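You operate a simulated robot arm through the tools that you are given. There is no shell and no other tool. Be economical: measure what you need, move in short steps, check, and stop when the job is done.

The job below is to be done with a simulated two-armed robot. You get a single attempt, and the scene is never put back.

JOB
Wipe the grey panel; set knob to 2 and switch to auto.
Fine: the dark smudge comes off; hold the panel by its handle for the switch; use the blue cloth and put it back. What is to be rubbed or washed off counts as gone when no trace of it is left.

The check looks at the end state, three seconds after you hand in, the way a careful person would. Anything else that was tipped, shoved, dropped, spilled or broken makes it a failure. Flat cloth is picked up by pressing the open fingertips on it (5 to 10 N) and closing them slowly along it; thin cloth reads only 2 to 8 mm in the jaws.

ROBOT AND FRAMES
Two 7-joint arms with two-finger parallel grippers on one trunk, on a base that drives. Base frame: it is fixed to the floor where the robot stands at the start and does not move with it; the origin is under the middle of the robot, x ahead of it, y to its left, z up; the surface under the hand at the start is at about z = 80. Units: cm, degrees, N and s.
The left shoulder is at the start at [5, 18.7, 116], the right one opposite. With the tool pointing down near the work surface each hand reaches from about 10 to 66 cm from the robot's upright axis, wherever it stands, measured 20 degrees to its own side. Places, roughly: black switch [60, 20, 80]; white knob [60, 10, 80]. Payload 3.43 kg a hand.
Tool frame (each hand has its own): the origin (TCP) lies between the finger pads and is the grasp point; the fingertips stand 3 cm ahead of it; z points along the fingers, y is the line along which they close. Largest opening 9.4 cm; finger width 2.8, thickness 1; the body of the gripper, 5 by 9.6 cm, starts 5.5 cm behind the TCP.
Orientation is that of the tool frame in the base frame, as a unit quaternion [x, y, z, w]. With the fingers straight down and closing along the base's y, the tool's x points along the base's -x, its y along +y and its z along -z.

CONTROLS
- The arms move only by the tool servo_tool. It takes "left_targets", "right_targets" or both (then of equal length, played together; a hand with none holds still); each is a list of rows, each an object (a shift or turn left out is 0, a gripper value left out holds the last) with "dp": the shift along the tool's x, y, z in cm, a list of three; "angular": the turn, a rotation vector about the tool's x, y, z in degrees, a list of three; "grip": the finger opening in cm, from 0 to 9.4. In form: [{"dp": [tx, ty, tz], "angular": [ax, ay, az], "grip": grip}, ...]. A call has 1 to 12 rows; each row shifts and turns the commanded pose from where the row before left it, along the tool's axes as they then stand. Each row takes 0.2 s and may step no farther than 5 cm and 8.6 degrees from the row before; otherwise, or with a gripper value out of range, the whole call is refused. A pose out of reach is approached as far as the arm can. The call stops where the force on the tool passes 40 N (or 10 N more than at its start, if that is more) or the arm is blocked; 0.2 s more then pass. Each finger travels about 15.3 cm/s and halts on what it meets, pressing with about 27 N; the grip force reading is that of the motor and also rises with nothing between the fingers. The clock runs only during rows and for 0.2 s after the last one: add rows that do not move to give the fingers time. The reply holds the time, the measured pose of the TCP, the force on the tool along the base axes, the opening and the grip force, in the units named above and with some noise, with the torque about the TCP (base axes, N m) and any sound that the robot's microphone picked up, and new pictures: "pictures" is both (left out), scene, wrist or none (wrist: the cameras of the hands that moved).
- Cameras (640 x 400 px; columns grow to the right, rows downward): "scene" is now at [14.24, 1.37, 131.05]; the picture's right is [0.16, -0.99, 0.00], its down [-0.65, -0.10, -0.76] and it looks along [0.75, 0.12, -0.66] (base axes); focal length 255 px, centre (320, 200). "left" rides on the left gripper at [7.6, -1.4, -10.2] in its tool frame; the picture's right is [0.18, 0.98, 0.00], its down [-0.75, 0.14, -0.64] and it looks along [-0.63, 0.12, 0.77] (tool axes); focal length 243 px, centre (320, 200). "right" rides on the right gripper at [7.6, 1.4, -10.2] in its tool frame; the picture's right is [-0.18, 0.98, 0.00], its down [-0.75, -0.14, -0.64] and it looks along [-0.63, -0.12, 0.77] (tool axes); focal length 243 px, centre (320, 200). There is no depth. A picture from a camera that has moved, and an enlarged one, comes with that camera's place and axes in the base frame and with its lens.
- slide_trunk(by): slides the trunk up (or, below 0, down) by that many cm; the arms and the scene camera ride with it, the base frame stays. It gives what a move gives, with no picture.
- base_move(legs): drives the robot by 1 to 6 legs, each [ahead, left, turn to the left] in cm, cm and degrees, along the robot's own axes; the way and the turn of a leg run together, so that a leg with both is an arc; at most 150 cm and 180 degrees a leg. The arms and the cameras ride along, it lands a little off, and it stops where it bumps. It gives what a move gives, and a new picture of the scene camera.
- turn_head(pan, tilt): turns the head with the scene camera to pan (to the left, within 80 degrees either way) and tilt (down, from -29 to 69), counted from straight ahead of the robot. It gives what a move gives, and a new picture of the scene camera.
- zoom(camera, box): a new picture of the part [left, top, right, bottom] of that camera's present view, enlarged. It takes no simulated time.
- job_done(): hands the job in; it is judged then, once.

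Go step by step. Nothing tells you exact positions but the pictures and the camera data: compare them with the known pose of the tool, close in by small moves and look again before you grip or let go. The budget is 120 turns and 260 pictures, counting those below and the enlarged ones. Unless the task says otherwise, let go and move clear before handing in, and close with one line.

The tools are called after "Call:" as a command line: name --argument value ..., lists and objects as JSON in quotes. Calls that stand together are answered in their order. servo_tool: Moves the arms, as the interface text tells. Its arguments: {"type":"object","properties":{"left_targets":{"type":"array","items":{"type":"object","properties":{"dp":{"type":"array","items":{"type":"number"}},"angular":{"type":"array","items":{"type":"number"}},"grip":{"type":"number"}}}},"right_targets":{"type":"array","items":{"type":"object","properties":{"dp":{"type":"array","items":{"type":"number"}},"angular":{"type":"array","items":{"type":"number"}},"grip":{"type":"number"}}}},"pictures":{"type":"string","enum":["both","scene","wrist","none"]}},"required":[]} The other tools are called the same way: slide_trunk (by) slides the trunk up or down; base_move (legs) drives the base; turn_head (pan, tilt) turns the head that bears the scene camera; zoom (camera, box) takes an enlarged picture of a part of a camera's view; job_done () hands the job in.

At the start:

```text
t: 0.0
left_ee_pos: [41.48, 35.53, 111.62]
left_orientation: [-0.001, 1.0, 0.0, 0.0]
left_force: [-0.2, -0.4, -0.1]
left_wrist_torque: [0.01, -0.02, -0.02]
left_grip_width: 9.41
left_gripper_force: 0.0
right_ee_pos: [34.12, -0.24, 110.79]
right_orientation: [0.001, 1.0, 0.001, 0.0]
right_force: [-0.1, 0.7, 0.8]
right_wrist_torque: [0.0, 0.01, 0.04]
right_grip_width: 9.4
right_gripper_force: 0.0
trunk travel left (down, up): [-37.5, 5.7]
robot x, y, heading: [0.05, -0.16, 0.1]
head pan, tilt: [9.1, 41.0]
```

scene: 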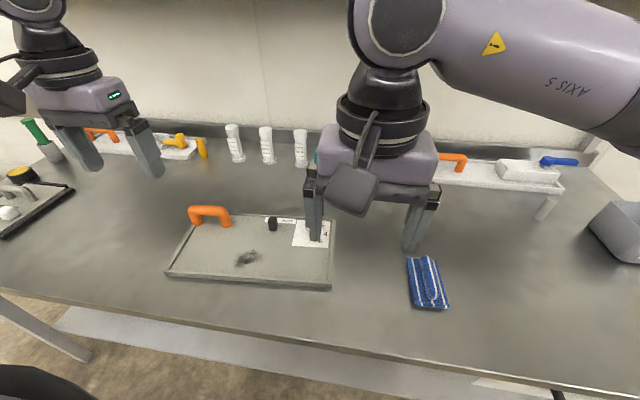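
right: 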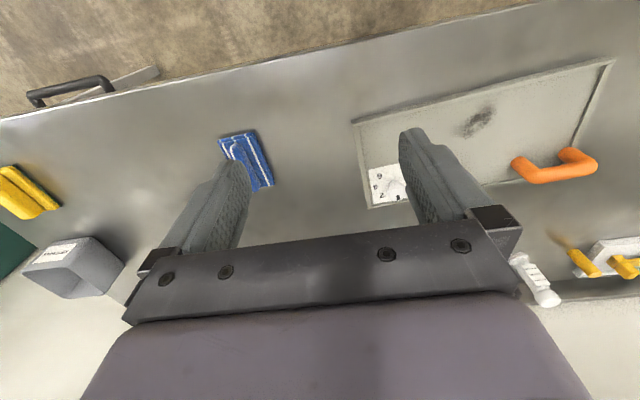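
left: 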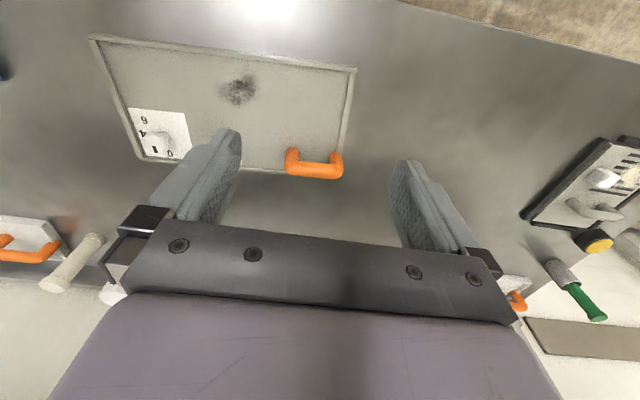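

I see the grey panel with an orange handle, switch, knob and smudge, and the blue cloth to its right. First I'll take closer looks.

Call:
zoom --camera "scene" --box '[160, 190, 350, 300]'

Call:
zoom --camera "left" --box '[80, 20, 370, 200]'

Call:
zoom --camera "right" --box '[190, 110, 420, 250]'

```text
3.37 times, centred on (255, 245) of scene
camera zoom: at [14.24, 1.37, 131.05], right [0.16, -0.99, 0.0], down [-0.65, -0.1, -0.76], along [0.75, 0.12, -0.66], focal length 859 px, centre (539, 48)
```

zoom: 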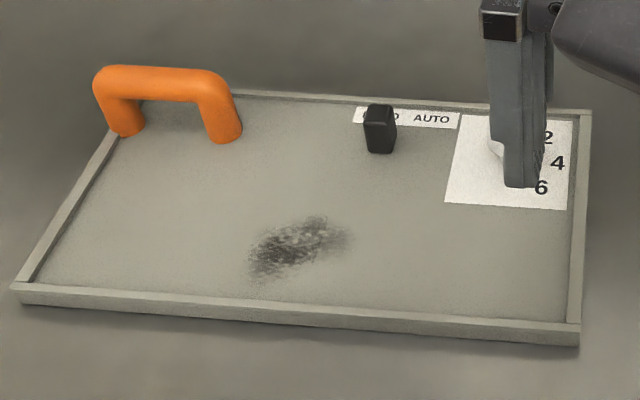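

```text
2.21 times, centred on (225, 110) of left
camera zoom: at [33.79, 34.19, 121.95], right [-0.19, 0.98, 0.0], down [0.75, 0.14, 0.64], along [0.63, 0.12, -0.77], focal length 535 px, centre (530, 399)
```

zoom: 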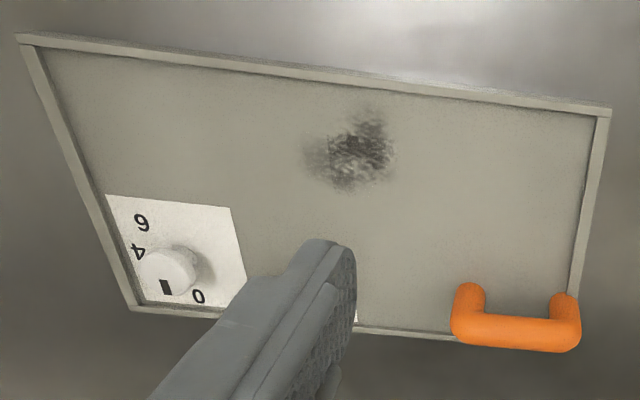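

```text
2.78 times, centred on (305, 180) of right
camera zoom: at [26.59, 1.16, 121.08], right [0.18, 0.98, 0.0], down [0.75, -0.14, 0.64], along [0.63, -0.12, -0.77], focal length 675 px, centre (362, 256)
```

zoom: 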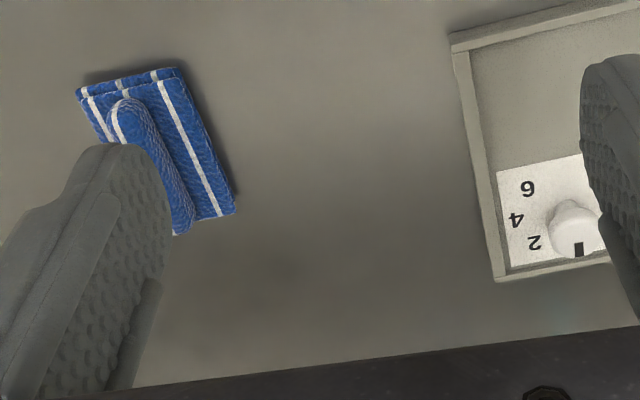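

The cloth has a ridge running along x at about [48, -17.4]; the handle bar runs along y near [56, 37]. I'll shift the robot left so the right hand can reach the switch and the panel comfortably.

Call:
base_move --legs '[[0, 15, 0]]'

```text
t: 2.0
left_ee_pos: [41.42, 50.61, 111.59]
left_orientation: [0.002, 1.0, -0.001, -0.001]
left_force: [0.9, 0.8, -0.3]
left_wrist_torque: [-0.01, 0.02, 0.01]
left_grip_width: 9.38
left_gripper_force: 0.0
right_ee_pos: [34.04, 14.72, 110.83]
right_orientation: [0.001, 1.0, 0.0, 0.0]
right_force: [-0.1, 0.5, 0.0]
right_wrist_torque: [-0.04, 0.02, 0.0]
right_grip_width: 9.39
right_gripper_force: 0.0
trunk travel left (down, up): [-37.5, 5.7]
robot x, y, heading: [0.13, 15.46, -0.1]
head pan, tilt: [9.1, 41.0]
camera scene: at [14.26, 16.46, 131.04], right [0.16, -0.99, 0.0], down [-0.65, -0.1, -0.76], along [0.75, 0.12, -0.66], focal length 255 px, centre (320, 200)
```

scene: 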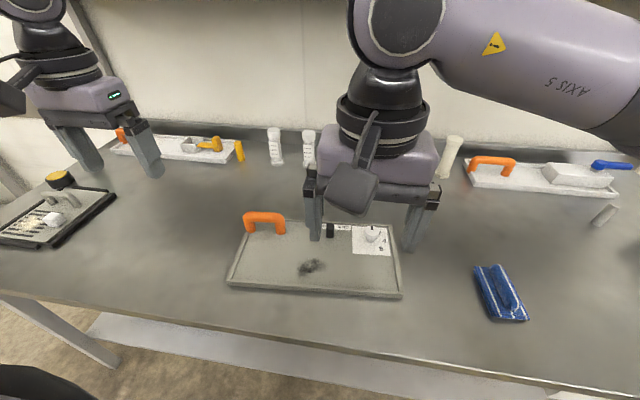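

Next the right hand goes above the cloth.

Call:
servo_tool --right_targets '[{"dp": [-1.75, -4, 1.6]}, {"dp": [-1.75, -4, 1.6]}, {"dp": [-1.75, -4, 1.6]}, {"dp": [-1.75, -4, 1.6]}, {"dp": [-1.75, -4, 1.6]}, {"dp": [-1.75, -4, 1.6]}, {"dp": [-1.75, -4, 1.6]}, {"dp": [-1.75, -4, 1.6]}, {}]'

Call:
zoom --camera "scene" --box '[220, 200, 420, 310]'

```text
t: 4.0
left_ee_pos: [41.55, 50.58, 111.64]
left_orientation: [0.001, 1.0, 0.0, 0.0]
left_force: [0.1, 0.1, 0.9]
left_wrist_torque: [0.0, -0.01, 0.02]
left_grip_width: 9.4
left_gripper_force: 0.0
right_ee_pos: [48.1, -17.23, 98.1]
right_orientation: [0.0, 1.0, 0.0, 0.0]
right_force: [-0.4, -0.5, 0.3]
right_wrist_torque: [-0.01, 0.0, 0.0]
right_grip_width: 9.4
right_gripper_force: 0.1
trunk travel left (down, up): [-37.5, 5.7]
robot x, y, heading: [-0.17, 15.03, 0.2]
head pan, tilt: [9.1, 41.0]
camera scene: at [14.25, 16.45, 131.05], right [0.16, -0.99, 0.0], down [-0.65, -0.1, -0.76], along [0.75, 0.12, -0.66], focal length 255 px, centre (320, 200)
camera right: at [40.44, -15.79, 108.29], right [0.19, 0.98, 0.0], down [0.75, -0.14, 0.64], along [0.63, -0.12, -0.77], focal length 243 px, centre (320, 200)
```

scene: 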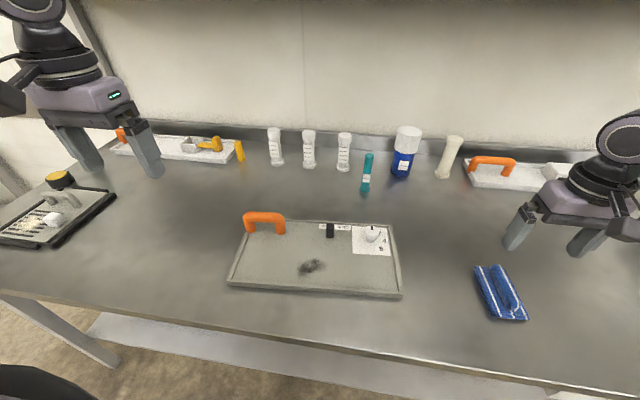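
right: 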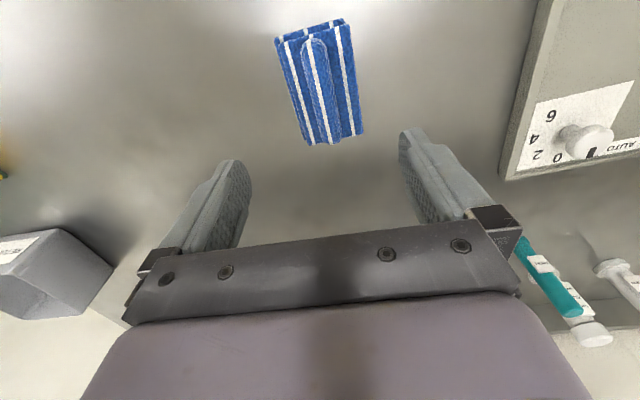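

```text
3.20 times, centred on (320, 255) of scene
camera zoom: at [14.25, 16.45, 131.05], right [0.16, -0.99, 0.0], down [-0.65, -0.1, -0.76], along [0.75, 0.12, -0.66], focal length 816 px, centre (320, 24)
```

zoom: 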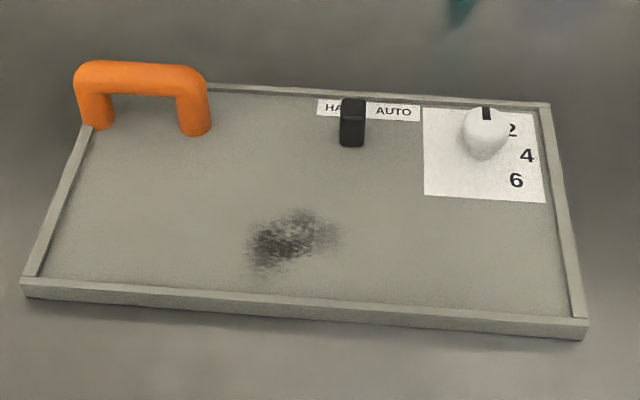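

The ridge lies along x at y≈-16.8. I'll descend with a smaller opening and look again.

Call:
servo_tool --right_targets '[{"dp": [-0.2, 0.4, 4], "grip": 5.5}, {"dp": [0, 0, 4]}, {"dp": [0, 0, 3]}, {}]'

Call:
zoom --camera "scene" --box '[430, 200, 590, 340]'

```text
t: 5.0
left_ee_pos: [41.41, 50.58, 111.64]
left_orientation: [0.0, 1.0, 0.0, 0.0]
left_force: [0.0, 0.6, 0.6]
left_wrist_torque: [0.0, -0.01, -0.01]
left_grip_width: 9.41
left_gripper_force: 0.0
right_ee_pos: [48.34, -16.81, 87.06]
right_orientation: [0.001, 1.0, 0.0, 0.0]
right_force: [0.6, 0.3, 0.8]
right_wrist_torque: [-0.02, 0.0, -0.03]
right_grip_width: 5.5
right_gripper_force: 0.1
trunk travel left (down, up): [-37.5, 5.7]
robot x, y, heading: [0.28, 14.86, -0.1]
head pan, tilt: [9.1, 41.0]
camera scene: at [14.25, 16.43, 131.05], right [0.16, -0.99, 0.0], down [-0.65, -0.1, -0.76], along [0.75, 0.12, -0.66], focal length 255 px, centre (320, 200)
camera right: at [40.73, -15.36, 97.31], right [0.19, 0.98, 0.0], down [0.75, -0.14, 0.64], along [0.63, -0.12, -0.77], focal length 243 px, centre (320, 200)
```

scene: 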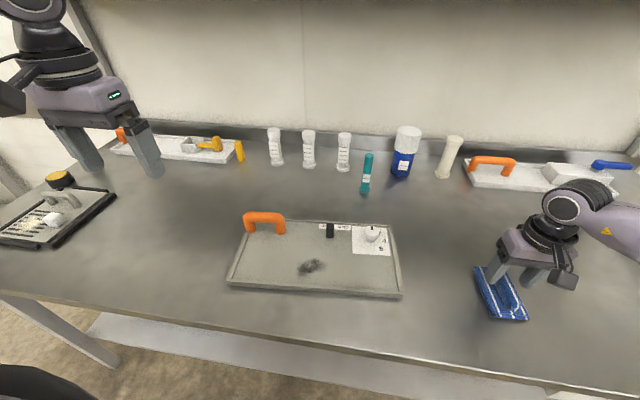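
right: 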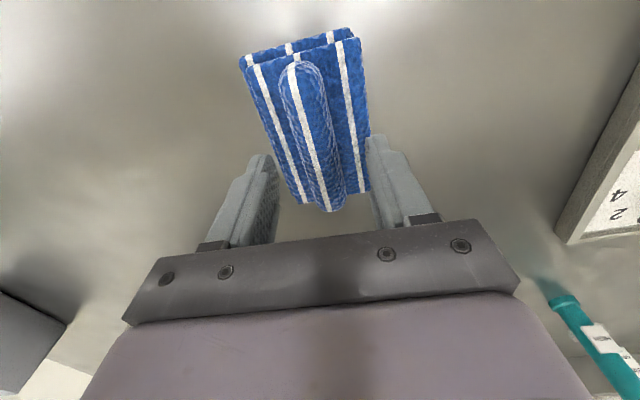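

```text
2.86 times, centred on (510, 270) of scene
camera zoom: at [14.25, 16.43, 131.05], right [0.16, -0.99, 0.0], down [-0.65, -0.1, -0.76], along [0.75, 0.12, -0.66], focal length 728 px, centre (-223, 0)
```

zoom: 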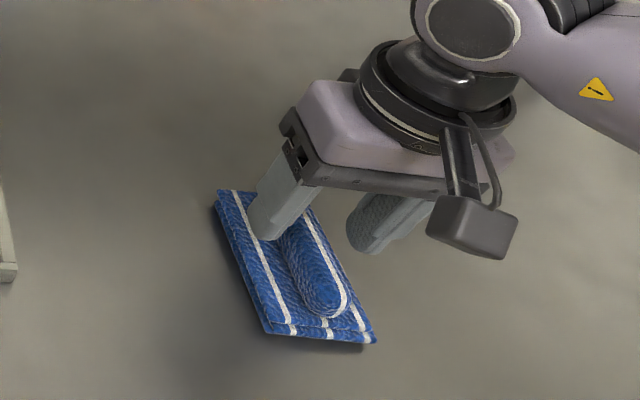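

The ridge is centred between the fingers. I'll go down slowly until the tips lightly touch the cloth.

Call:
servo_tool --right_targets '[{"dp": [0, 0, 1]}, {"dp": [0, 0, 0.7]}, {"dp": [0, 0, 0.5]}, {"dp": [0, 0, 0.3]}, {}]' --pictures "wrist"

Call:
zoom --camera "scene" --box '[430, 200, 590, 340]'

```text
t: 6.2
left_ee_pos: [41.3, 50.74, 111.84]
left_orientation: [0.001, 1.0, 0.0, 0.001]
left_force: [1.3, 1.5, -0.3]
left_wrist_torque: [0.01, 0.03, 0.0]
left_grip_width: 9.38
left_gripper_force: 0.1
right_ee_pos: [48.29, -16.98, 84.67]
right_orientation: [0.002, 1.0, 0.001, 0.003]
right_force: [-1.9, -2.4, 17.0]
right_wrist_torque: [-0.07, 0.13, 0.09]
right_grip_width: 5.5
right_gripper_force: 0.0
trunk travel left (down, up): [-37.5, 5.7]
robot x, y, heading: [0.21, 15.12, -0.0]
head pan, tilt: [9.1, 41.0]
camera right: at [40.66, -15.38, 95.0], right [0.19, 0.98, 0.0], down [0.75, -0.14, 0.65], along [0.63, -0.12, -0.76], focal length 243 px, centre (320, 200)
```

right: 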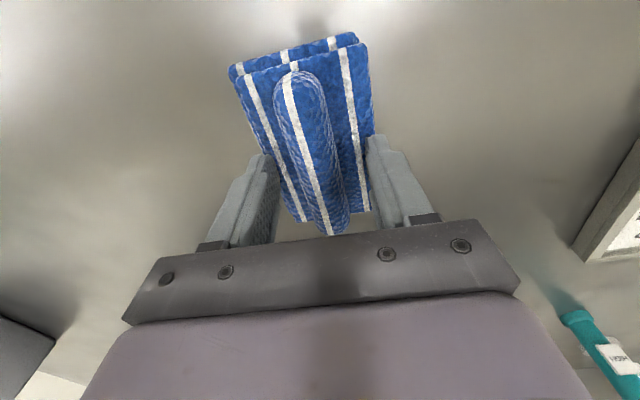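

```text
2.86 times, centred on (510, 270) of scene
camera zoom: at [14.11, 16.49, 131.09], right [0.16, -0.99, 0.0], down [-0.65, -0.1, -0.76], along [0.75, 0.12, -0.65], focal length 728 px, centre (-223, 0)
```

zoom: 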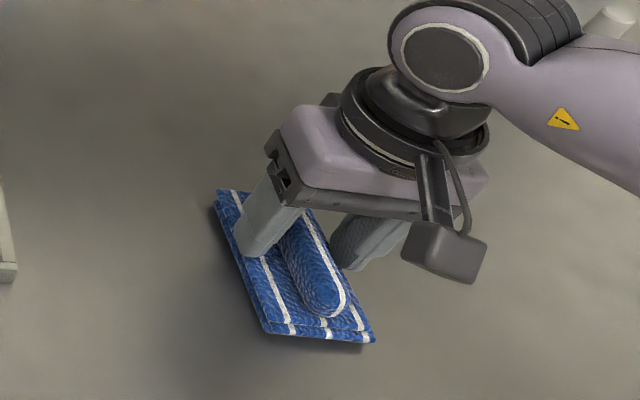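

Contact at about z=81.7. I'll ease up a little and close slowly on the ridge.

Call:
servo_tool --right_targets '[{"dp": [0, 0, -0.3]}, {"grip": 4}, {"grip": 3}, {"grip": 2}, {"grip": 1.2}, {"grip": 0.4}, {}, {}]' --pictures "wrist"

```text
t: 8.0
left_ee_pos: [41.51, 50.55, 111.73]
left_orientation: [0.0, 1.0, 0.0, 0.0]
left_force: [0.1, 0.1, 0.8]
left_wrist_torque: [-0.01, -0.01, 0.0]
left_grip_width: 9.41
left_gripper_force: 0.0
right_ee_pos: [48.32, -16.84, 84.93]
right_orientation: [0.0, 1.0, 0.0, 0.001]
right_force: [0.3, 0.9, 0.1]
right_wrist_torque: [0.01, 0.02, 0.0]
right_grip_width: 2.73
right_gripper_force: 27.5
trunk travel left (down, up): [-37.5, 5.7]
robot x, y, heading: [-0.08, 14.85, -0.0]
head pan, tilt: [9.1, 41.0]
camera right: at [40.76, -15.4, 95.09], right [0.19, 0.98, 0.0], down [0.75, -0.14, 0.64], along [0.63, -0.12, -0.77], focal length 243 px, centre (320, 200)
```

right: 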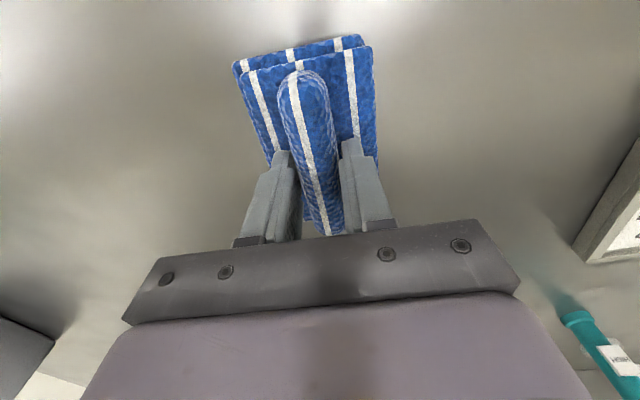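

The cloth is gripped (put-back pose: TCP [48.3, -16.8, 84.9]). I'll lift it while turning the left hand 90° for the handle.

Call:
servo_tool --right_targets '[{"dp": [0, 0, -1]}, {"dp": [0, 0, -3]}, {"dp": [0, 0, -3]}, {"dp": [0, 0, -3]}, {"dp": [0, 0, -3]}, {}, {}, {}, {}, {}, {}]' --left_targets '[{"angular": [0, 0, 8.18]}, {"angular": [0, 0, 8.18]}, {"angular": [0, 0, 8.18]}, {"angular": [0, 0, 8.18]}, {"angular": [0, 0, 8.18]}, {"angular": [0, 0, 8.18]}, {"angular": [0, 0, 8.18]}, {"angular": [0, 0, 8.18]}, {"angular": [0, 0, 8.18]}, {"angular": [0, 0, 8.18]}, {"angular": [0, 0, 8.18]}]'

```text
t: 10.4
left_ee_pos: [41.37, 50.56, 111.56]
left_orientation: [0.708, 0.706, -0.001, 0.0]
left_force: [0.1, 0.1, 0.7]
left_wrist_torque: [0.03, 0.02, 0.0]
left_grip_width: 9.41
left_gripper_force: 0.0
right_ee_pos: [48.4, -16.92, 97.9]
right_orientation: [0.001, 1.0, 0.0, 0.0]
right_force: [0.3, 0.3, -0.8]
right_wrist_torque: [0.04, -0.05, -0.01]
right_grip_width: 2.74
right_gripper_force: 26.4
trunk travel left (down, up): [-37.5, 5.7]
robot x, y, heading: [-0.06, 15.1, -0.1]
head pan, tilt: [9.1, 41.0]
camera scene: at [14.26, 16.42, 131.04], right [0.16, -0.99, 0.0], down [-0.65, -0.1, -0.76], along [0.75, 0.12, -0.66], focal length 255 px, centre (320, 200)
camera right: at [40.84, -15.47, 108.12], right [0.19, 0.98, 0.0], down [0.75, -0.14, 0.64], along [0.63, -0.12, -0.77], focal length 243 px, centre (320, 200)
camera left: at [40.07, 58.19, 121.92], right [0.98, 0.18, 0.0], down [0.14, -0.75, 0.64], along [0.12, -0.63, -0.77], focal length 243 px, centre (320, 200)
```

scene: 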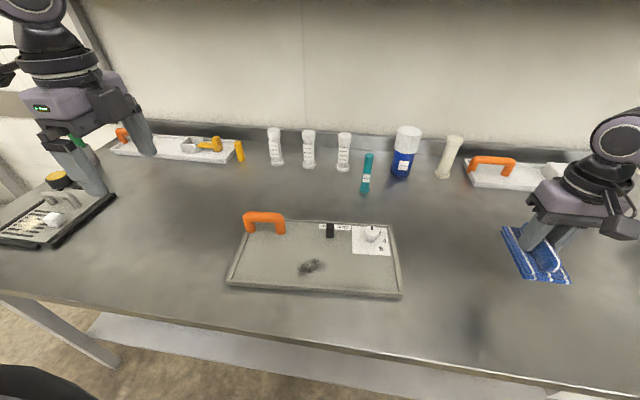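
right: 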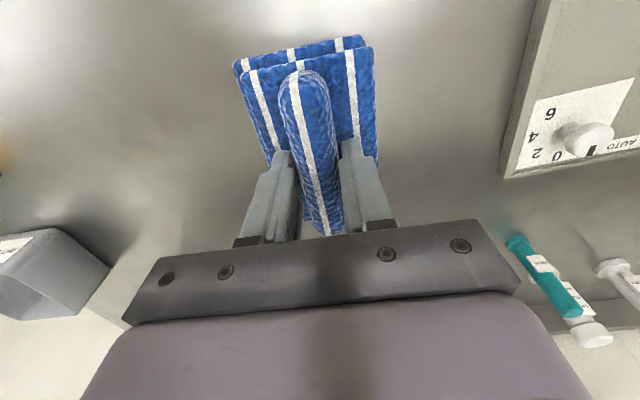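
left: 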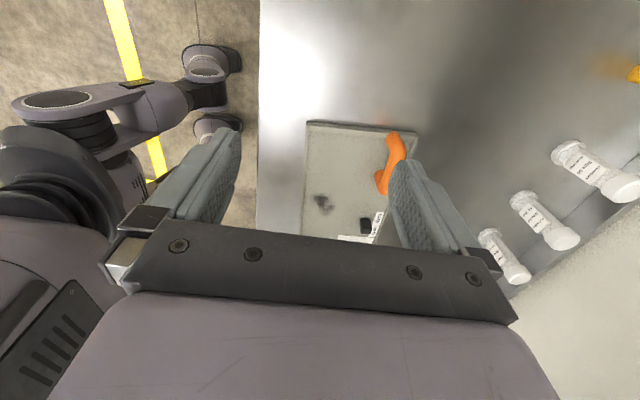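

The cloth lifts cleanly. Next the left hand goes above the handle.

Call:
servo_tool --left_targets '[{"dp": [-2.17, 2.5, 2.33]}, {"dp": [-2.17, 2.5, 2.33]}, {"dp": [-2.17, 2.5, 2.33]}, {"dp": [-2.17, 2.5, 2.33]}, {"dp": [-2.17, 2.5, 2.33]}, {"dp": [-2.17, 2.5, 2.33], "grip": 6.5}, {}]'

```text
t: 12.0
left_ee_pos: [52.83, 40.01, 99.18]
left_orientation: [0.707, 0.707, 0.0, 0.001]
left_force: [-0.5, 0.6, -0.2]
left_wrist_torque: [0.02, -0.01, 0.01]
left_grip_width: 6.53
left_gripper_force: 0.0
left hand out of reach, approached as far as the arm can: row 5, 6
right_ee_pos: [48.41, -16.92, 97.87]
right_orientation: [0.001, 1.0, 0.0, 0.0]
right_force: [-0.4, -0.1, -0.2]
right_wrist_torque: [0.0, -0.02, -0.02]
right_grip_width: 2.73
right_gripper_force: 26.9
trunk travel left (down, up): [-37.5, 5.7]
robot x, y, heading: [0.33, 14.99, -0.0]
head pan, tilt: [9.1, 41.0]
camera scene: at [14.26, 16.43, 131.04], right [0.16, -0.99, 0.0], down [-0.65, -0.1, -0.76], along [0.75, 0.12, -0.66], focal length 255 px, centre (320, 200)
camera left: at [51.34, 47.57, 109.5], right [0.98, 0.18, 0.0], down [0.14, -0.75, 0.64], along [0.12, -0.63, -0.77], focal length 243 px, centre (320, 200)
```

scene: 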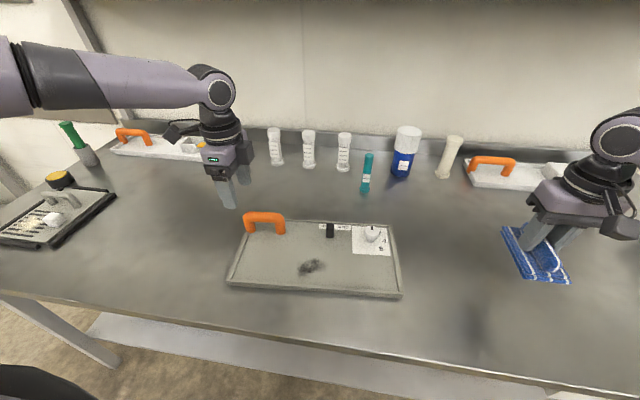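
left: 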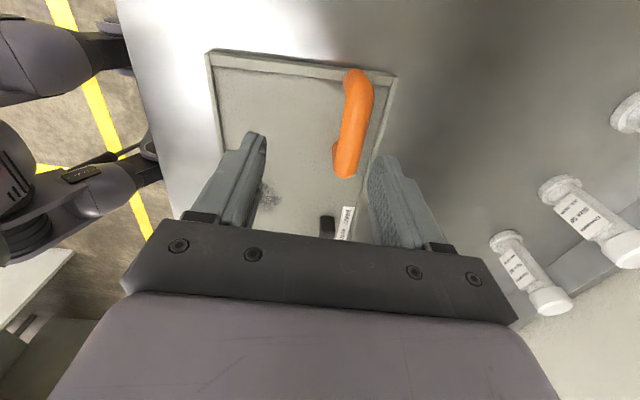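

The left hand falls just short here, so I'll drive ahead 12 cm with the hands held high.

Call:
base_move --legs '[[12, 0, 0]]'

```text
t: 13.1
left_ee_pos: [60.1, 39.9, 99.18]
left_orientation: [0.707, 0.707, 0.0, -0.001]
left_force: [0.5, 0.1, -0.1]
left_wrist_torque: [0.03, -0.01, -0.02]
left_grip_width: 6.48
left_gripper_force: 0.1
right_ee_pos: [55.58, -16.98, 97.8]
right_orientation: [0.001, 1.0, 0.0, -0.001]
right_force: [-1.2, 0.9, -0.5]
right_wrist_torque: [-0.04, -0.01, 0.01]
right_grip_width: 2.72
right_gripper_force: 26.8
trunk travel left (down, up): [-37.5, 5.7]
robot x, y, heading: [7.17, 15.5, -0.3]
head pan, tilt: [9.1, 41.0]
stopped in leg 1: the robot was blocked; the commanded pose is now the measured one
camera scene: at [21.47, 16.4, 131.07], right [0.16, -0.99, 0.0], down [-0.65, -0.1, -0.76], along [0.75, 0.12, -0.65], focal length 255 px, centre (320, 200)
```

scene: 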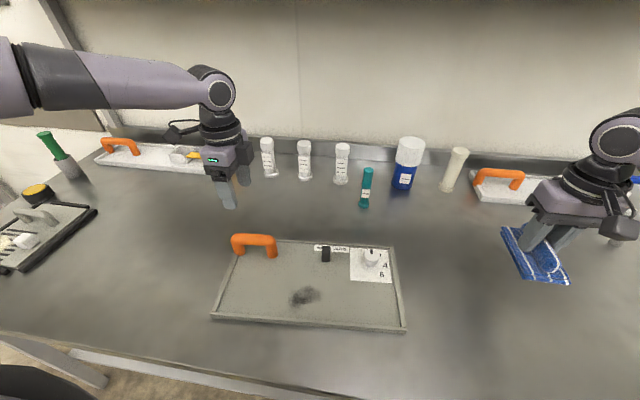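

The base touched the table; the panel hasn't moved. I'll back off 1 cm and then bring the left hand over the handle.

Call:
base_move --legs '[[-1, 0, 0]]'

Call:
servo_tool --left_targets '[{"dp": [-1.2, -1.4, 2.5]}, {"dp": [-1.3, -1.4, 2.5]}, {}]'

```text
t: 13.9
left_ee_pos: [59.15, 40.08, 99.15]
left_orientation: [0.707, 0.707, 0.0, 0.0]
left_force: [-0.8, 0.0, 0.0]
left_wrist_torque: [0.0, -0.05, 0.0]
left_grip_width: 6.52
left_gripper_force: 0.0
right_ee_pos: [54.67, -16.94, 97.78]
right_orientation: [0.001, 1.0, 0.0, 0.0]
right_force: [0.2, -0.3, -0.2]
right_wrist_torque: [0.02, 0.0, 0.02]
right_grip_width: 2.74
right_gripper_force: 27.5
trunk travel left (down, up): [-37.5, 5.7]
robot x, y, heading: [6.38, 15.15, -0.4]
head pan, tilt: [9.1, 41.0]
camera scene: at [20.53, 16.4, 131.06], right [0.16, -0.99, 0.0], down [-0.65, -0.1, -0.76], along [0.75, 0.12, -0.65], focal length 255 px, centre (320, 200)
```

scene: 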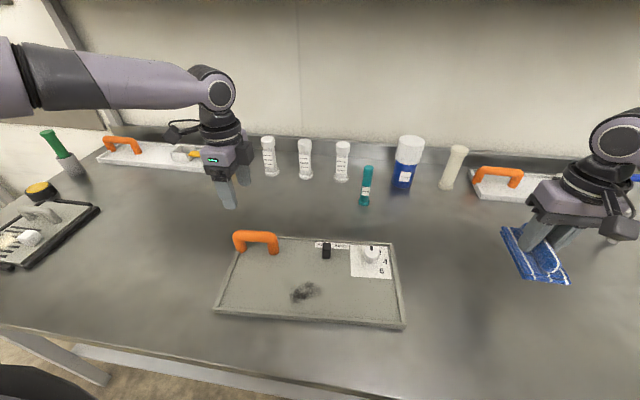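

```text
t: 14.7
left_ee_pos: [55.7, 38.09, 94.62]
left_orientation: [0.707, 0.707, 0.001, 0.001]
left_force: [0.9, 0.3, -0.7]
left_wrist_torque: [0.04, 0.01, 0.02]
left_grip_width: 6.47
left_gripper_force: 0.0
left hand out of reach, approached as far as the arm can: row 1, 2
right_ee_pos: [54.69, -16.98, 97.76]
right_orientation: [0.001, 1.0, 0.0, 0.0]
right_force: [-0.4, 0.6, -0.1]
right_wrist_torque: [0.01, -0.03, -0.03]
right_grip_width: 2.71
right_gripper_force: 27.0
trunk travel left (down, up): [-37.5, 5.7]
robot x, y, heading: [6.64, 14.91, 0.1]
head pan, tilt: [9.1, 41.0]
camera scene: at [20.59, 16.4, 131.05], right [0.16, -0.99, 0.0], down [-0.65, -0.1, -0.76], along [0.75, 0.12, -0.66], focal length 255 px, centre (320, 200)
camera left: at [54.24, 45.61, 104.78], right [0.98, 0.18, 0.0], down [0.14, -0.75, 0.64], along [0.12, -0.63, -0.77], focal length 243 px, centre (320, 200)
```

scene: 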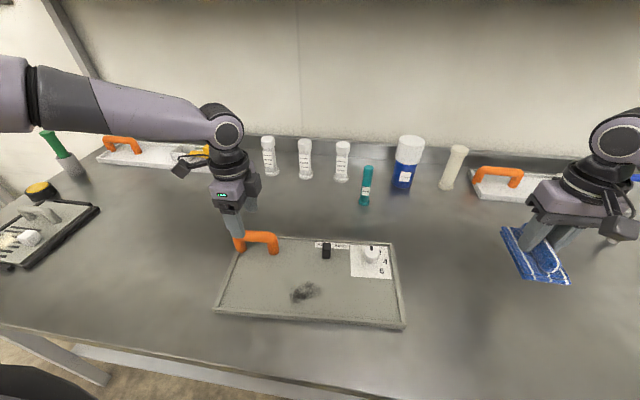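
left: 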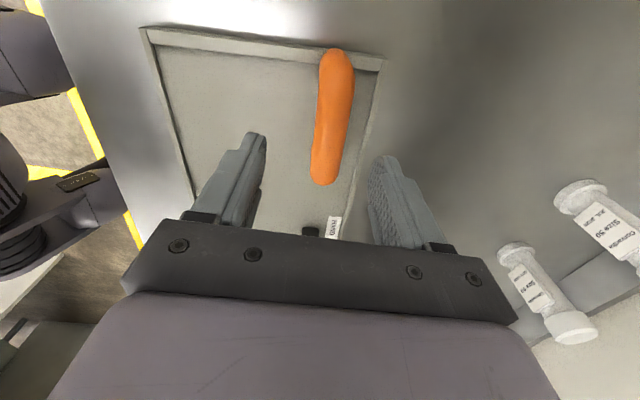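

Handle bar measured from (55.9, 42.5) to (57.2, 32.7), centre [56.5, 37.6]. I'll align by about -5° and come down, checking reach.

Call:
servo_tool --left_targets '[{"dp": [-0.2, 0.3, 1.5], "angular": [0, 0, -5]}, {"dp": [-0.2, 0.3, 2]}, {}]'

```text
t: 15.5
left_ee_pos: [54.75, 38.91, 91.9]
left_orientation: [0.676, 0.737, 0.0, -0.001]
left_force: [0.7, -0.7, -0.3]
left_wrist_torque: [0.0, 0.0, -0.03]
left_grip_width: 6.49
left_gripper_force: 0.1
left hand out of reach, approached as far as the arm can: row 1, 2
right_ee_pos: [54.72, -16.95, 97.78]
right_orientation: [0.001, 1.0, 0.0, -0.001]
right_force: [-0.3, 0.6, -0.3]
right_wrist_torque: [0.0, -0.01, 0.0]
right_grip_width: 2.74
right_gripper_force: 26.6
trunk travel left (down, up): [-37.5, 5.7]
robot x, y, heading: [6.16, 15.1, -0.1]
head pan, tilt: [9.1, 41.0]
camera scene: at [20.59, 16.4, 131.05], right [0.16, -0.99, 0.0], down [-0.65, -0.1, -0.76], along [0.75, 0.12, -0.66], focal length 255 px, centre (320, 200)
camera left: at [52.7, 46.39, 102.2], right [0.96, 0.27, 0.0], down [0.21, -0.74, 0.64], along [0.17, -0.62, -0.77], focal length 243 px, centre (320, 200)
```

scene: 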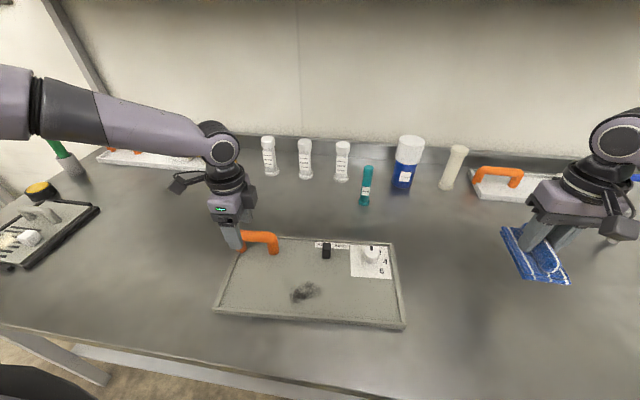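
left: 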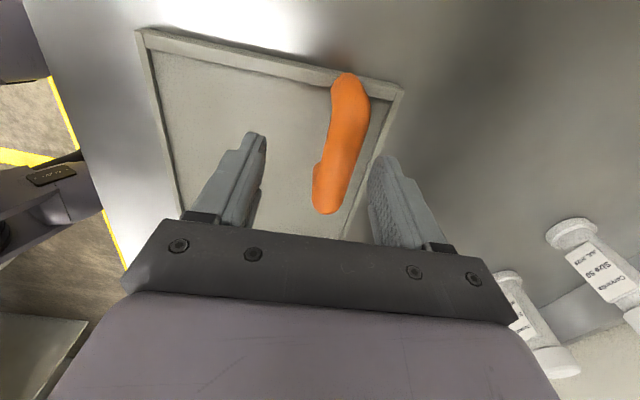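

Reach gets worse as it lowers, which points to a wrist posture limit. I'll raise the hand and turn it the other way round (−170°).

Call:
servo_tool --left_targets '[{"dp": [0, 0, -4]}, {"dp": [1, -1.5, -4]}, {"dp": [0, 0, -2], "angular": [0, 0, -8.5]}, {"angular": [0, 0, -8.5]}, {"angular": [0, 0, -8.5]}, {"angular": [0, 0, -8.5]}, {"angular": [0, 0, -8.5]}, {"angular": [0, 0, -8.5]}, {"angular": [0, 0, -8.5]}, {"angular": [0, 0, -8.5]}, {"angular": [0, 0, -8.5]}, {"angular": [0, 0, -8.5]}]' --pictures "none"

Call:
servo_tool --left_targets '[{"angular": [0, 0, -8.5]}, {"angular": [0, 0, -8.5]}, {"angular": [0, 0, -8.5]}, {"angular": [0, 0, -8.5]}, {"angular": [0, 0, -8.5]}, {"angular": [0, 0, -8.5]}, {"angular": [0, 0, -8.5]}, {"angular": [0, 0, -8.5]}, {"angular": [0, 0, -8.5]}, {"angular": [0, 0, -8.5]}, {}]'

```text
t: 18.1
left_ee_pos: [53.28, 39.75, 101.9]
left_orientation: [-0.002, 1.0, 0.001, -0.001]
left_force: [-0.4, -0.4, 0.7]
left_wrist_torque: [-0.02, 0.03, 0.02]
left_grip_width: 6.5
left_gripper_force: 0.1
right_ee_pos: [54.74, -16.95, 97.76]
right_orientation: [0.002, 1.0, 0.0, -0.001]
right_force: [-0.2, -0.4, -0.4]
right_wrist_torque: [-0.01, -0.01, 0.0]
right_grip_width: 2.7
right_gripper_force: 26.9
trunk travel left (down, up): [-37.5, 5.7]
robot x, y, heading: [6.24, 15.13, 0.1]
head pan, tilt: [9.1, 41.0]
```

```text
t: 20.5
left_ee_pos: [53.32, 39.62, 101.85]
left_orientation: [-0.676, 0.737, 0.0, 0.0]
left_force: [-0.7, -0.4, 0.2]
left_wrist_torque: [-0.04, -0.02, -0.01]
left_grip_width: 6.5
left_gripper_force: 0.1
right_ee_pos: [54.8, -16.82, 97.79]
right_orientation: [0.001, 1.0, 0.0, -0.001]
right_force: [-0.7, -0.4, -0.3]
right_wrist_torque: [0.02, 0.0, -0.02]
right_grip_width: 2.72
right_gripper_force: 27.3
trunk travel left (down, up): [-37.5, 5.7]
robot x, y, heading: [6.4, 14.72, -0.1]
head pan, tilt: [9.1, 41.0]
camera scene: at [20.59, 16.4, 131.04], right [0.16, -0.99, 0.0], down [-0.65, -0.1, -0.76], along [0.75, 0.12, -0.66], focal length 255 px, centre (320, 200)
camera left: at [54.04, 31.99, 112.2], right [-0.99, -0.1, 0.0], down [-0.08, 0.76, 0.64], along [-0.06, 0.64, -0.77], focal length 243 px, centre (320, 200)
```

scene: 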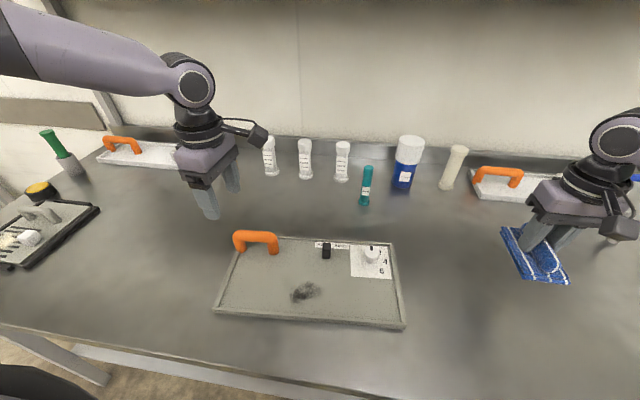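
left: 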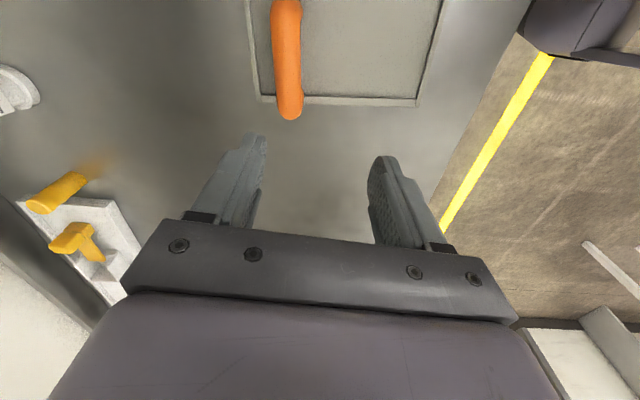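

The posture now looks freer. I'll align another −10° and go over the handle.

Call:
servo_tool --left_targets '[{"angular": [0, 0, -5]}, {"angular": [0, 0, -5]}, {"dp": [1.15, -1.5, 3]}, {"dp": [1.15, -1.5, 3]}, {"dp": [0, 0, 2]}, {}]'

```text
t: 21.9
left_ee_pos: [55.75, 38.18, 94.27]
left_orientation: [0.737, -0.676, 0.001, 0.0]
left_force: [-0.2, -0.8, 0.0]
left_wrist_torque: [0.0, 0.03, -0.02]
left_grip_width: 6.5
left_gripper_force: 0.1
left hand out of reach, approached as far as the arm can: row 4, 5
right_ee_pos: [54.8, -16.93, 97.84]
right_orientation: [0.001, 1.0, 0.0, -0.001]
right_force: [-1.0, -0.3, -0.2]
right_wrist_torque: [0.01, -0.02, -0.03]
right_grip_width: 2.69
right_gripper_force: 27.0
trunk travel left (down, up): [-37.5, 5.7]
robot x, y, heading: [6.41, 15.18, -0.0]
head pan, tilt: [9.1, 41.0]
camera scene: at [20.59, 16.4, 131.04], right [0.16, -0.99, 0.0], down [-0.65, -0.1, -0.76], along [0.75, 0.12, -0.66], focal length 255 px, centre (320, 200)
camera left: at [57.84, 30.74, 104.61], right [-0.96, -0.27, 0.0], down [-0.21, 0.74, 0.64], along [-0.17, 0.62, -0.77], focal length 243 px, centre (320, 200)
```

scene: 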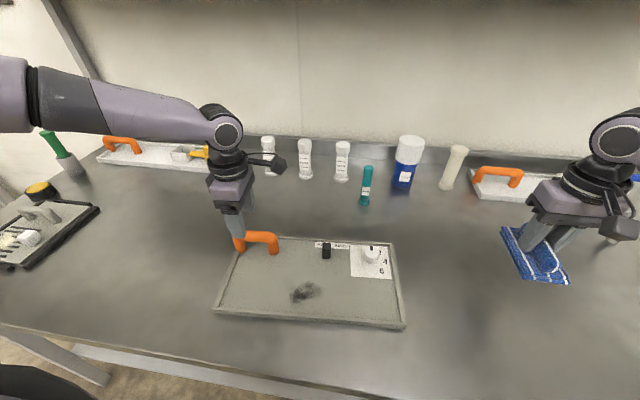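
left: 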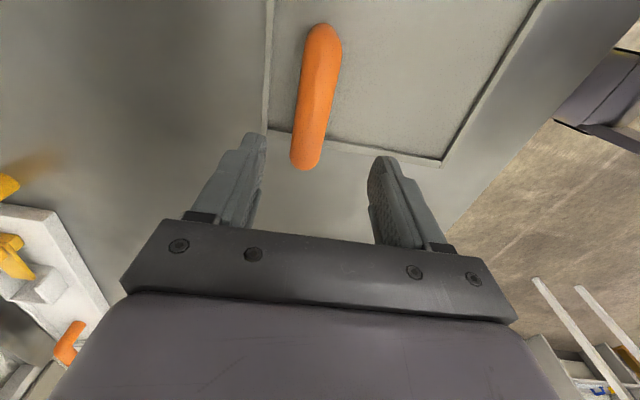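

The limit is the same either way, behaving like a distance cap from the shoulder. Lowering the trunk should lengthen horizontal reach, so I'll raise both hands and slide the trunk down.

Call:
servo_tool --left_targets '[{"dp": [0, 0, -4]}, {"dp": [0, 0, -4]}, {"dp": [0, 0, -4]}, {}]' --right_targets '[{"dp": [0, 0, -4]}, {"dp": [0, 0, -4]}, {"dp": [0, 0, -4]}, {}]' --pictures "none"

Call:
slide_trunk --by -14

Call:
servo_tool --left_targets '[{"dp": [0.3, -0.4, 0]}, {}]'

```text
t: 22.9
left_ee_pos: [55.76, 38.31, 106.38]
left_orientation: [0.737, -0.675, 0.001, -0.001]
left_force: [0.4, -0.4, -0.4]
left_wrist_torque: [-0.04, 0.02, 0.04]
left_grip_width: 6.53
left_gripper_force: 0.1
right_ee_pos: [54.6, -16.84, 109.74]
right_orientation: [0.0, 1.0, 0.0, -0.001]
right_force: [-0.3, 0.5, 0.1]
right_wrist_torque: [-0.01, 0.02, -0.01]
right_grip_width: 2.71
right_gripper_force: 26.8
trunk travel left (down, up): [-37.5, 5.7]
robot x, y, heading: [6.23, 15.14, 0.1]
head pan, tilt: [9.1, 41.0]
```

```text
t: 24.5
left_ee_pos: [55.76, 38.24, 92.44]
left_orientation: [0.738, -0.675, 0.0, 0.0]
left_force: [0.5, -0.1, 0.5]
left_wrist_torque: [0.0, 0.0, 0.03]
left_grip_width: 6.52
left_gripper_force: 0.0
right_ee_pos: [54.47, -16.81, 95.7]
right_orientation: [0.001, 1.0, 0.0, -0.001]
right_force: [-0.1, -0.2, 0.0]
right_wrist_torque: [-0.04, -0.01, -0.01]
right_grip_width: 2.27
right_gripper_force: 16.7
trunk travel left (down, up): [-23.5, 19.7]
robot x, y, heading: [6.76, 14.65, 0.1]
head pan, tilt: [9.1, 41.0]
```

```text
t: 25.1
left_ee_pos: [56.18, 37.89, 92.51]
left_orientation: [0.737, -0.676, 0.0, -0.001]
left_force: [-0.3, 0.4, 0.3]
left_wrist_torque: [-0.01, 0.0, -0.03]
left_grip_width: 6.48
left_gripper_force: 0.1
right_ee_pos: [54.41, -16.86, 95.76]
right_orientation: [0.001, 1.0, 0.001, -0.001]
right_force: [-1.0, 0.0, -0.8]
right_wrist_torque: [-0.02, -0.03, -0.01]
right_grip_width: 2.3
right_gripper_force: 27.6
trunk travel left (down, up): [-23.5, 19.7]
robot x, y, heading: [6.11, 14.81, -0.1]
head pan, tilt: [9.1, 41.0]
camera scene: at [20.6, 16.4, 117.05], right [0.16, -0.99, 0.0], down [-0.65, -0.1, -0.76], along [0.75, 0.12, -0.66], focal length 255 px, centre (320, 200)
camera left: at [58.32, 30.43, 102.76], right [-0.96, -0.27, 0.0], down [-0.21, 0.74, 0.64], along [-0.17, 0.62, -0.77], focal length 243 px, centre (320, 200)
```

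scene: 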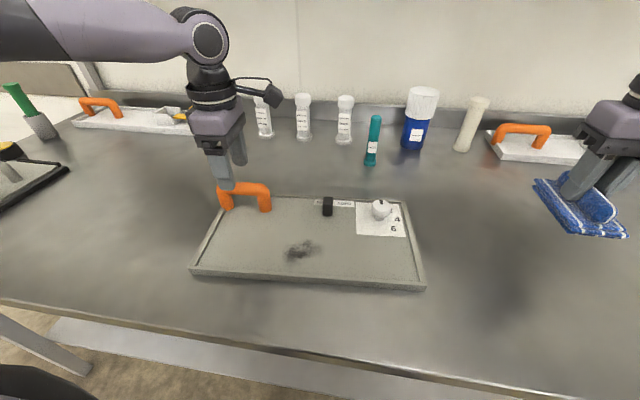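
left: 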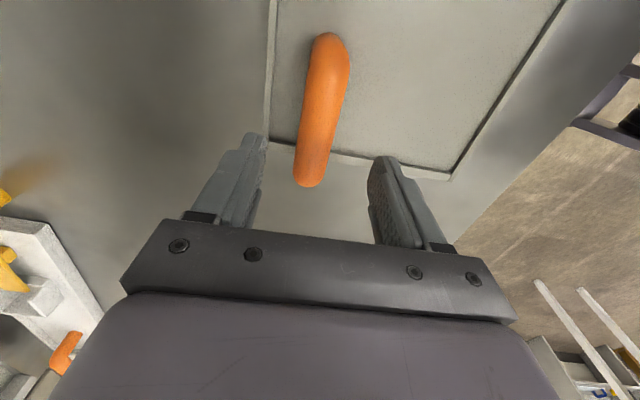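

Reach is fine now. I'll centre on the handle and come down over it.

Call:
servo_tool --left_targets '[{"dp": [0.5, -0.36, 0]}, {"dp": [0, 0, 3]}, {"dp": [0, 0, 1.5]}, {}]'

Call:
zoom --camera "scene" --box '[170, 140, 290, 240]'

Call:
zoom --camera "right" --box '[160, 0, 480, 260]'

```text
t: 26.1
left_ee_pos: [56.64, 37.48, 87.95]
left_orientation: [0.737, -0.676, 0.0, 0.001]
left_force: [-0.2, -0.4, 0.3]
left_wrist_torque: [0.0, 0.0, -0.03]
left_grip_width: 6.5
left_gripper_force: 0.1
right_ee_pos: [54.54, -17.0, 95.83]
right_orientation: [0.001, 1.0, 0.0, -0.001]
right_force: [0.2, -0.4, 0.0]
right_wrist_torque: [0.02, 0.02, 0.01]
right_grip_width: 2.29
right_gripper_force: 27.0
trunk travel left (down, up): [-23.5, 19.7]
robot x, y, heading: [6.5, 15.22, -0.2]
head pan, tilt: [9.1, 41.0]
camera scene: at [20.59, 16.4, 117.05], right [0.16, -0.99, 0.0], down [-0.65, -0.1, -0.76], along [0.75, 0.12, -0.66], focal length 255 px, centre (320, 200)
camera left: at [58.7, 30.05, 98.19], right [-0.96, -0.27, 0.0], down [-0.21, 0.74, 0.64], along [-0.17, 0.62, -0.77], focal length 243 px, centre (320, 200)
```

scene: 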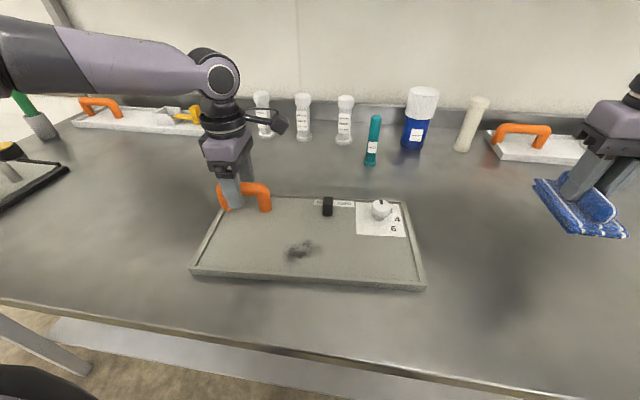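
left: 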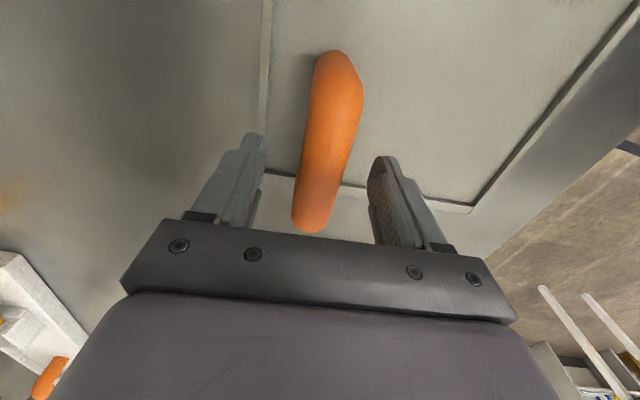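

```text
4.00 times, centred on (230, 190) of scene
camera zoom: at [20.59, 16.4, 117.05], right [0.16, -0.99, 0.0], down [-0.65, -0.1, -0.76], along [0.75, 0.12, -0.66], focal length 1020 px, centre (680, 240)
```

zoom: 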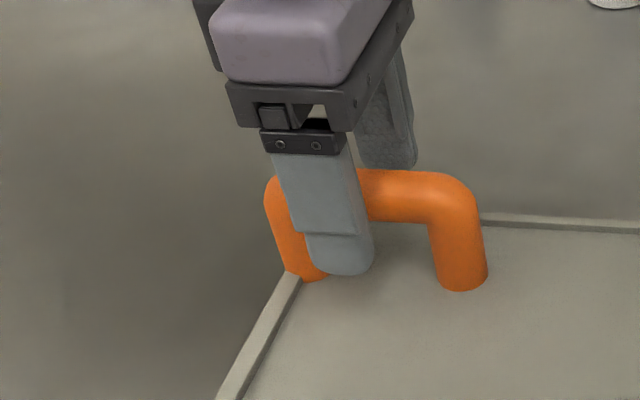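

```text
1.54 times, centred on (320, 130) of right
camera zoom: at [47.01, -15.43, 106.06], right [0.19, 0.98, 0.0], down [0.75, -0.14, 0.64], along [0.63, -0.12, -0.77], focal length 373 px, centre (320, 308)
```

zoom: 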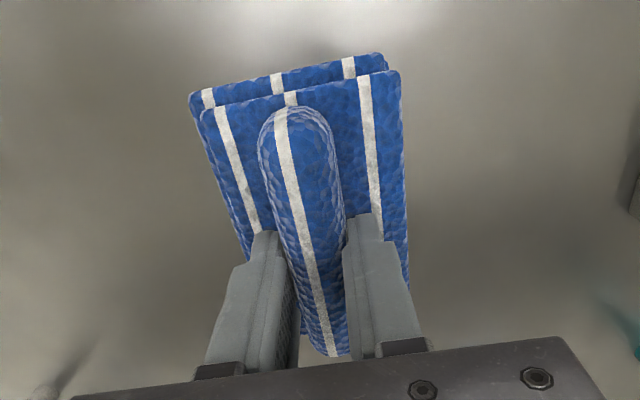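

Down a little more, then I'll close gently on the bar.

Call:
servo_tool --left_targets '[{"dp": [0, 0, 1.3]}, {"grip": 5}, {"grip": 4}, {"grip": 3}, {"grip": 2.5}, {"grip": 2}, {"grip": 1.5}, {}, {}]'

Call:
zoom --camera "scene" --box '[170, 140, 440, 300]'

```text
t: 28.1
left_ee_pos: [56.63, 37.57, 86.73]
left_orientation: [0.737, -0.676, -0.001, 0.0]
left_force: [-0.6, -0.8, -0.2]
left_wrist_torque: [0.05, -0.01, -0.3]
left_grip_width: 3.01
left_gripper_force: 26.9
right_ee_pos: [54.55, -16.89, 95.73]
right_orientation: [0.001, 1.0, 0.0, -0.001]
right_force: [-0.3, -0.2, -0.3]
right_wrist_torque: [0.05, 0.0, 0.0]
right_grip_width: 2.31
right_gripper_force: 27.2
trunk travel left (down, up): [-23.5, 19.7]
robot x, y, heading: [6.12, 15.13, -0.0]
head pan, tilt: [9.1, 41.0]
camera scene: at [20.6, 16.4, 117.04], right [0.16, -0.99, 0.0], down [-0.65, -0.1, -0.76], along [0.75, 0.12, -0.66], focal length 255 px, centre (320, 200)
camera left: at [58.67, 30.06, 96.87], right [-0.96, -0.27, 0.0], down [-0.21, 0.74, 0.64], along [-0.17, 0.62, -0.77], focal length 243 px, centre (320, 200)
```

scene: 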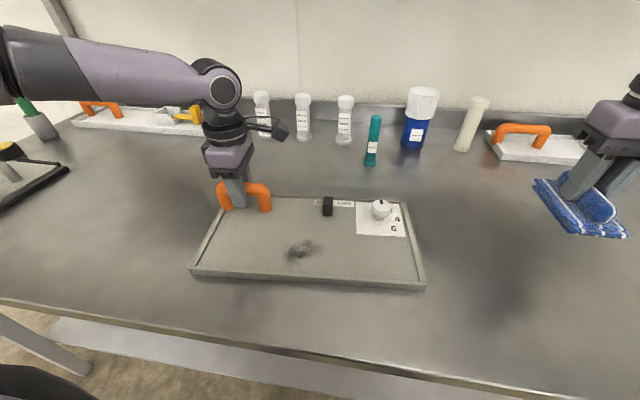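
left: 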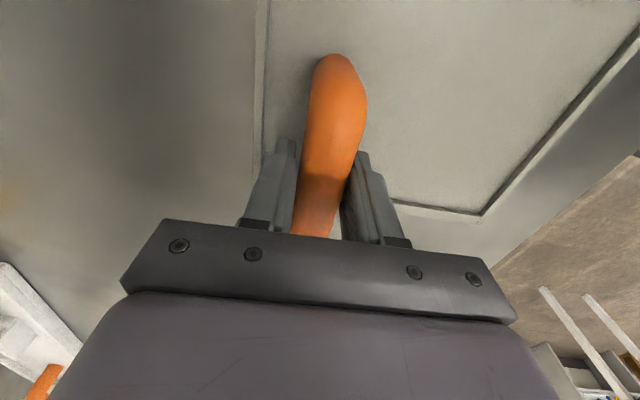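

```text
2.37 times, centred on (305, 220) of scene
camera zoom: at [20.6, 16.4, 117.04], right [0.16, -0.99, 0.0], down [-0.65, -0.1, -0.76], along [0.75, 0.12, -0.66], focal length 604 px, centre (356, 153)
```

zoom: 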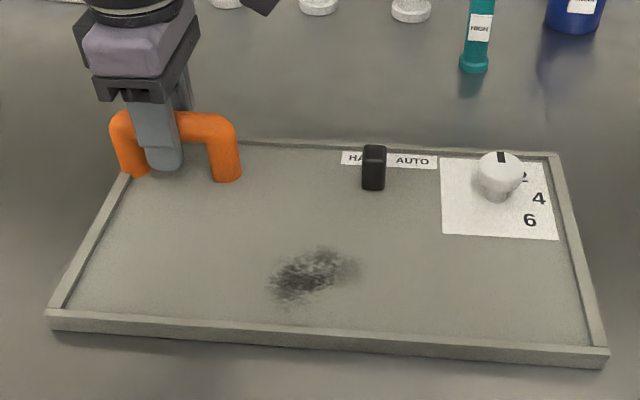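

The handle is held and the panel hasn't moved. The smudge spans about x 44–50.5, y 20.5–27. I'll carry the cloth over it.

Call:
servo_tool --right_targets '[{"dp": [0.6, 4.5, 0]}, {"dp": [0.6, 4.5, 0]}, {"dp": [0.6, 4.5, 0]}, {"dp": [0.6, 4.5, 0]}, {"dp": [0.6, 4.5, 0]}, {"dp": [0.6, 4.5, 0]}, {"dp": [0.6, 4.5, 0]}, {"dp": [0.6, 4.5, 0]}, {"dp": [0.6, 4.5, 2]}, {}]'

```text
t: 30.3
left_ee_pos: [56.54, 37.45, 86.62]
left_orientation: [0.737, -0.675, 0.0, 0.0]
left_force: [0.1, -0.8, 0.2]
left_wrist_torque: [0.06, -0.04, -0.04]
left_grip_width: 3.01
left_gripper_force: 27.1
right_ee_pos: [49.17, 23.61, 93.76]
right_orientation: [0.0, 1.0, 0.0, -0.001]
right_force: [-0.5, 0.1, -0.2]
right_wrist_torque: [-0.04, -0.02, 0.0]
right_grip_width: 2.28
right_gripper_force: 26.8
trunk travel left (down, up): [-23.5, 19.7]
robot x, y, heading: [6.42, 15.03, 0.1]
head pan, tilt: [9.1, 41.0]
camera scene: at [20.61, 16.4, 117.04], right [0.16, -0.99, 0.0], down [-0.65, -0.1, -0.76], along [0.75, 0.12, -0.66], focal length 255 px, centre (320, 200)
camera right: at [41.63, 25.15, 103.97], right [0.19, 0.98, 0.0], down [0.75, -0.14, 0.64], along [0.63, -0.12, -0.77], focal length 243 px, centre (320, 200)
```

scene: 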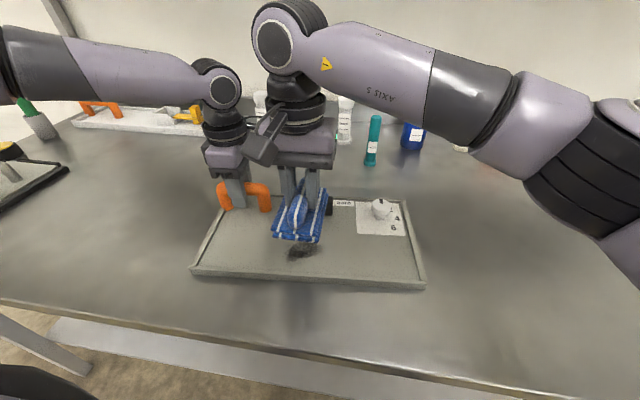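
right: 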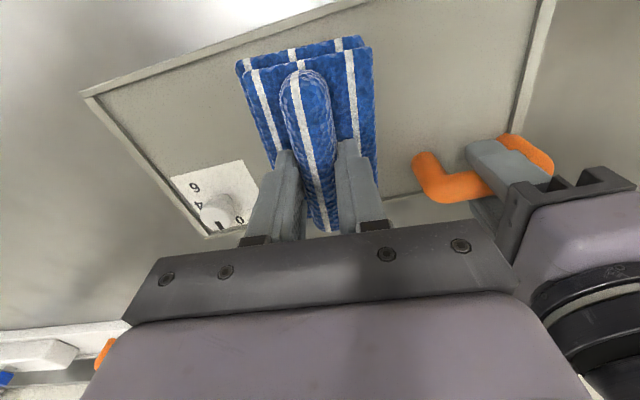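

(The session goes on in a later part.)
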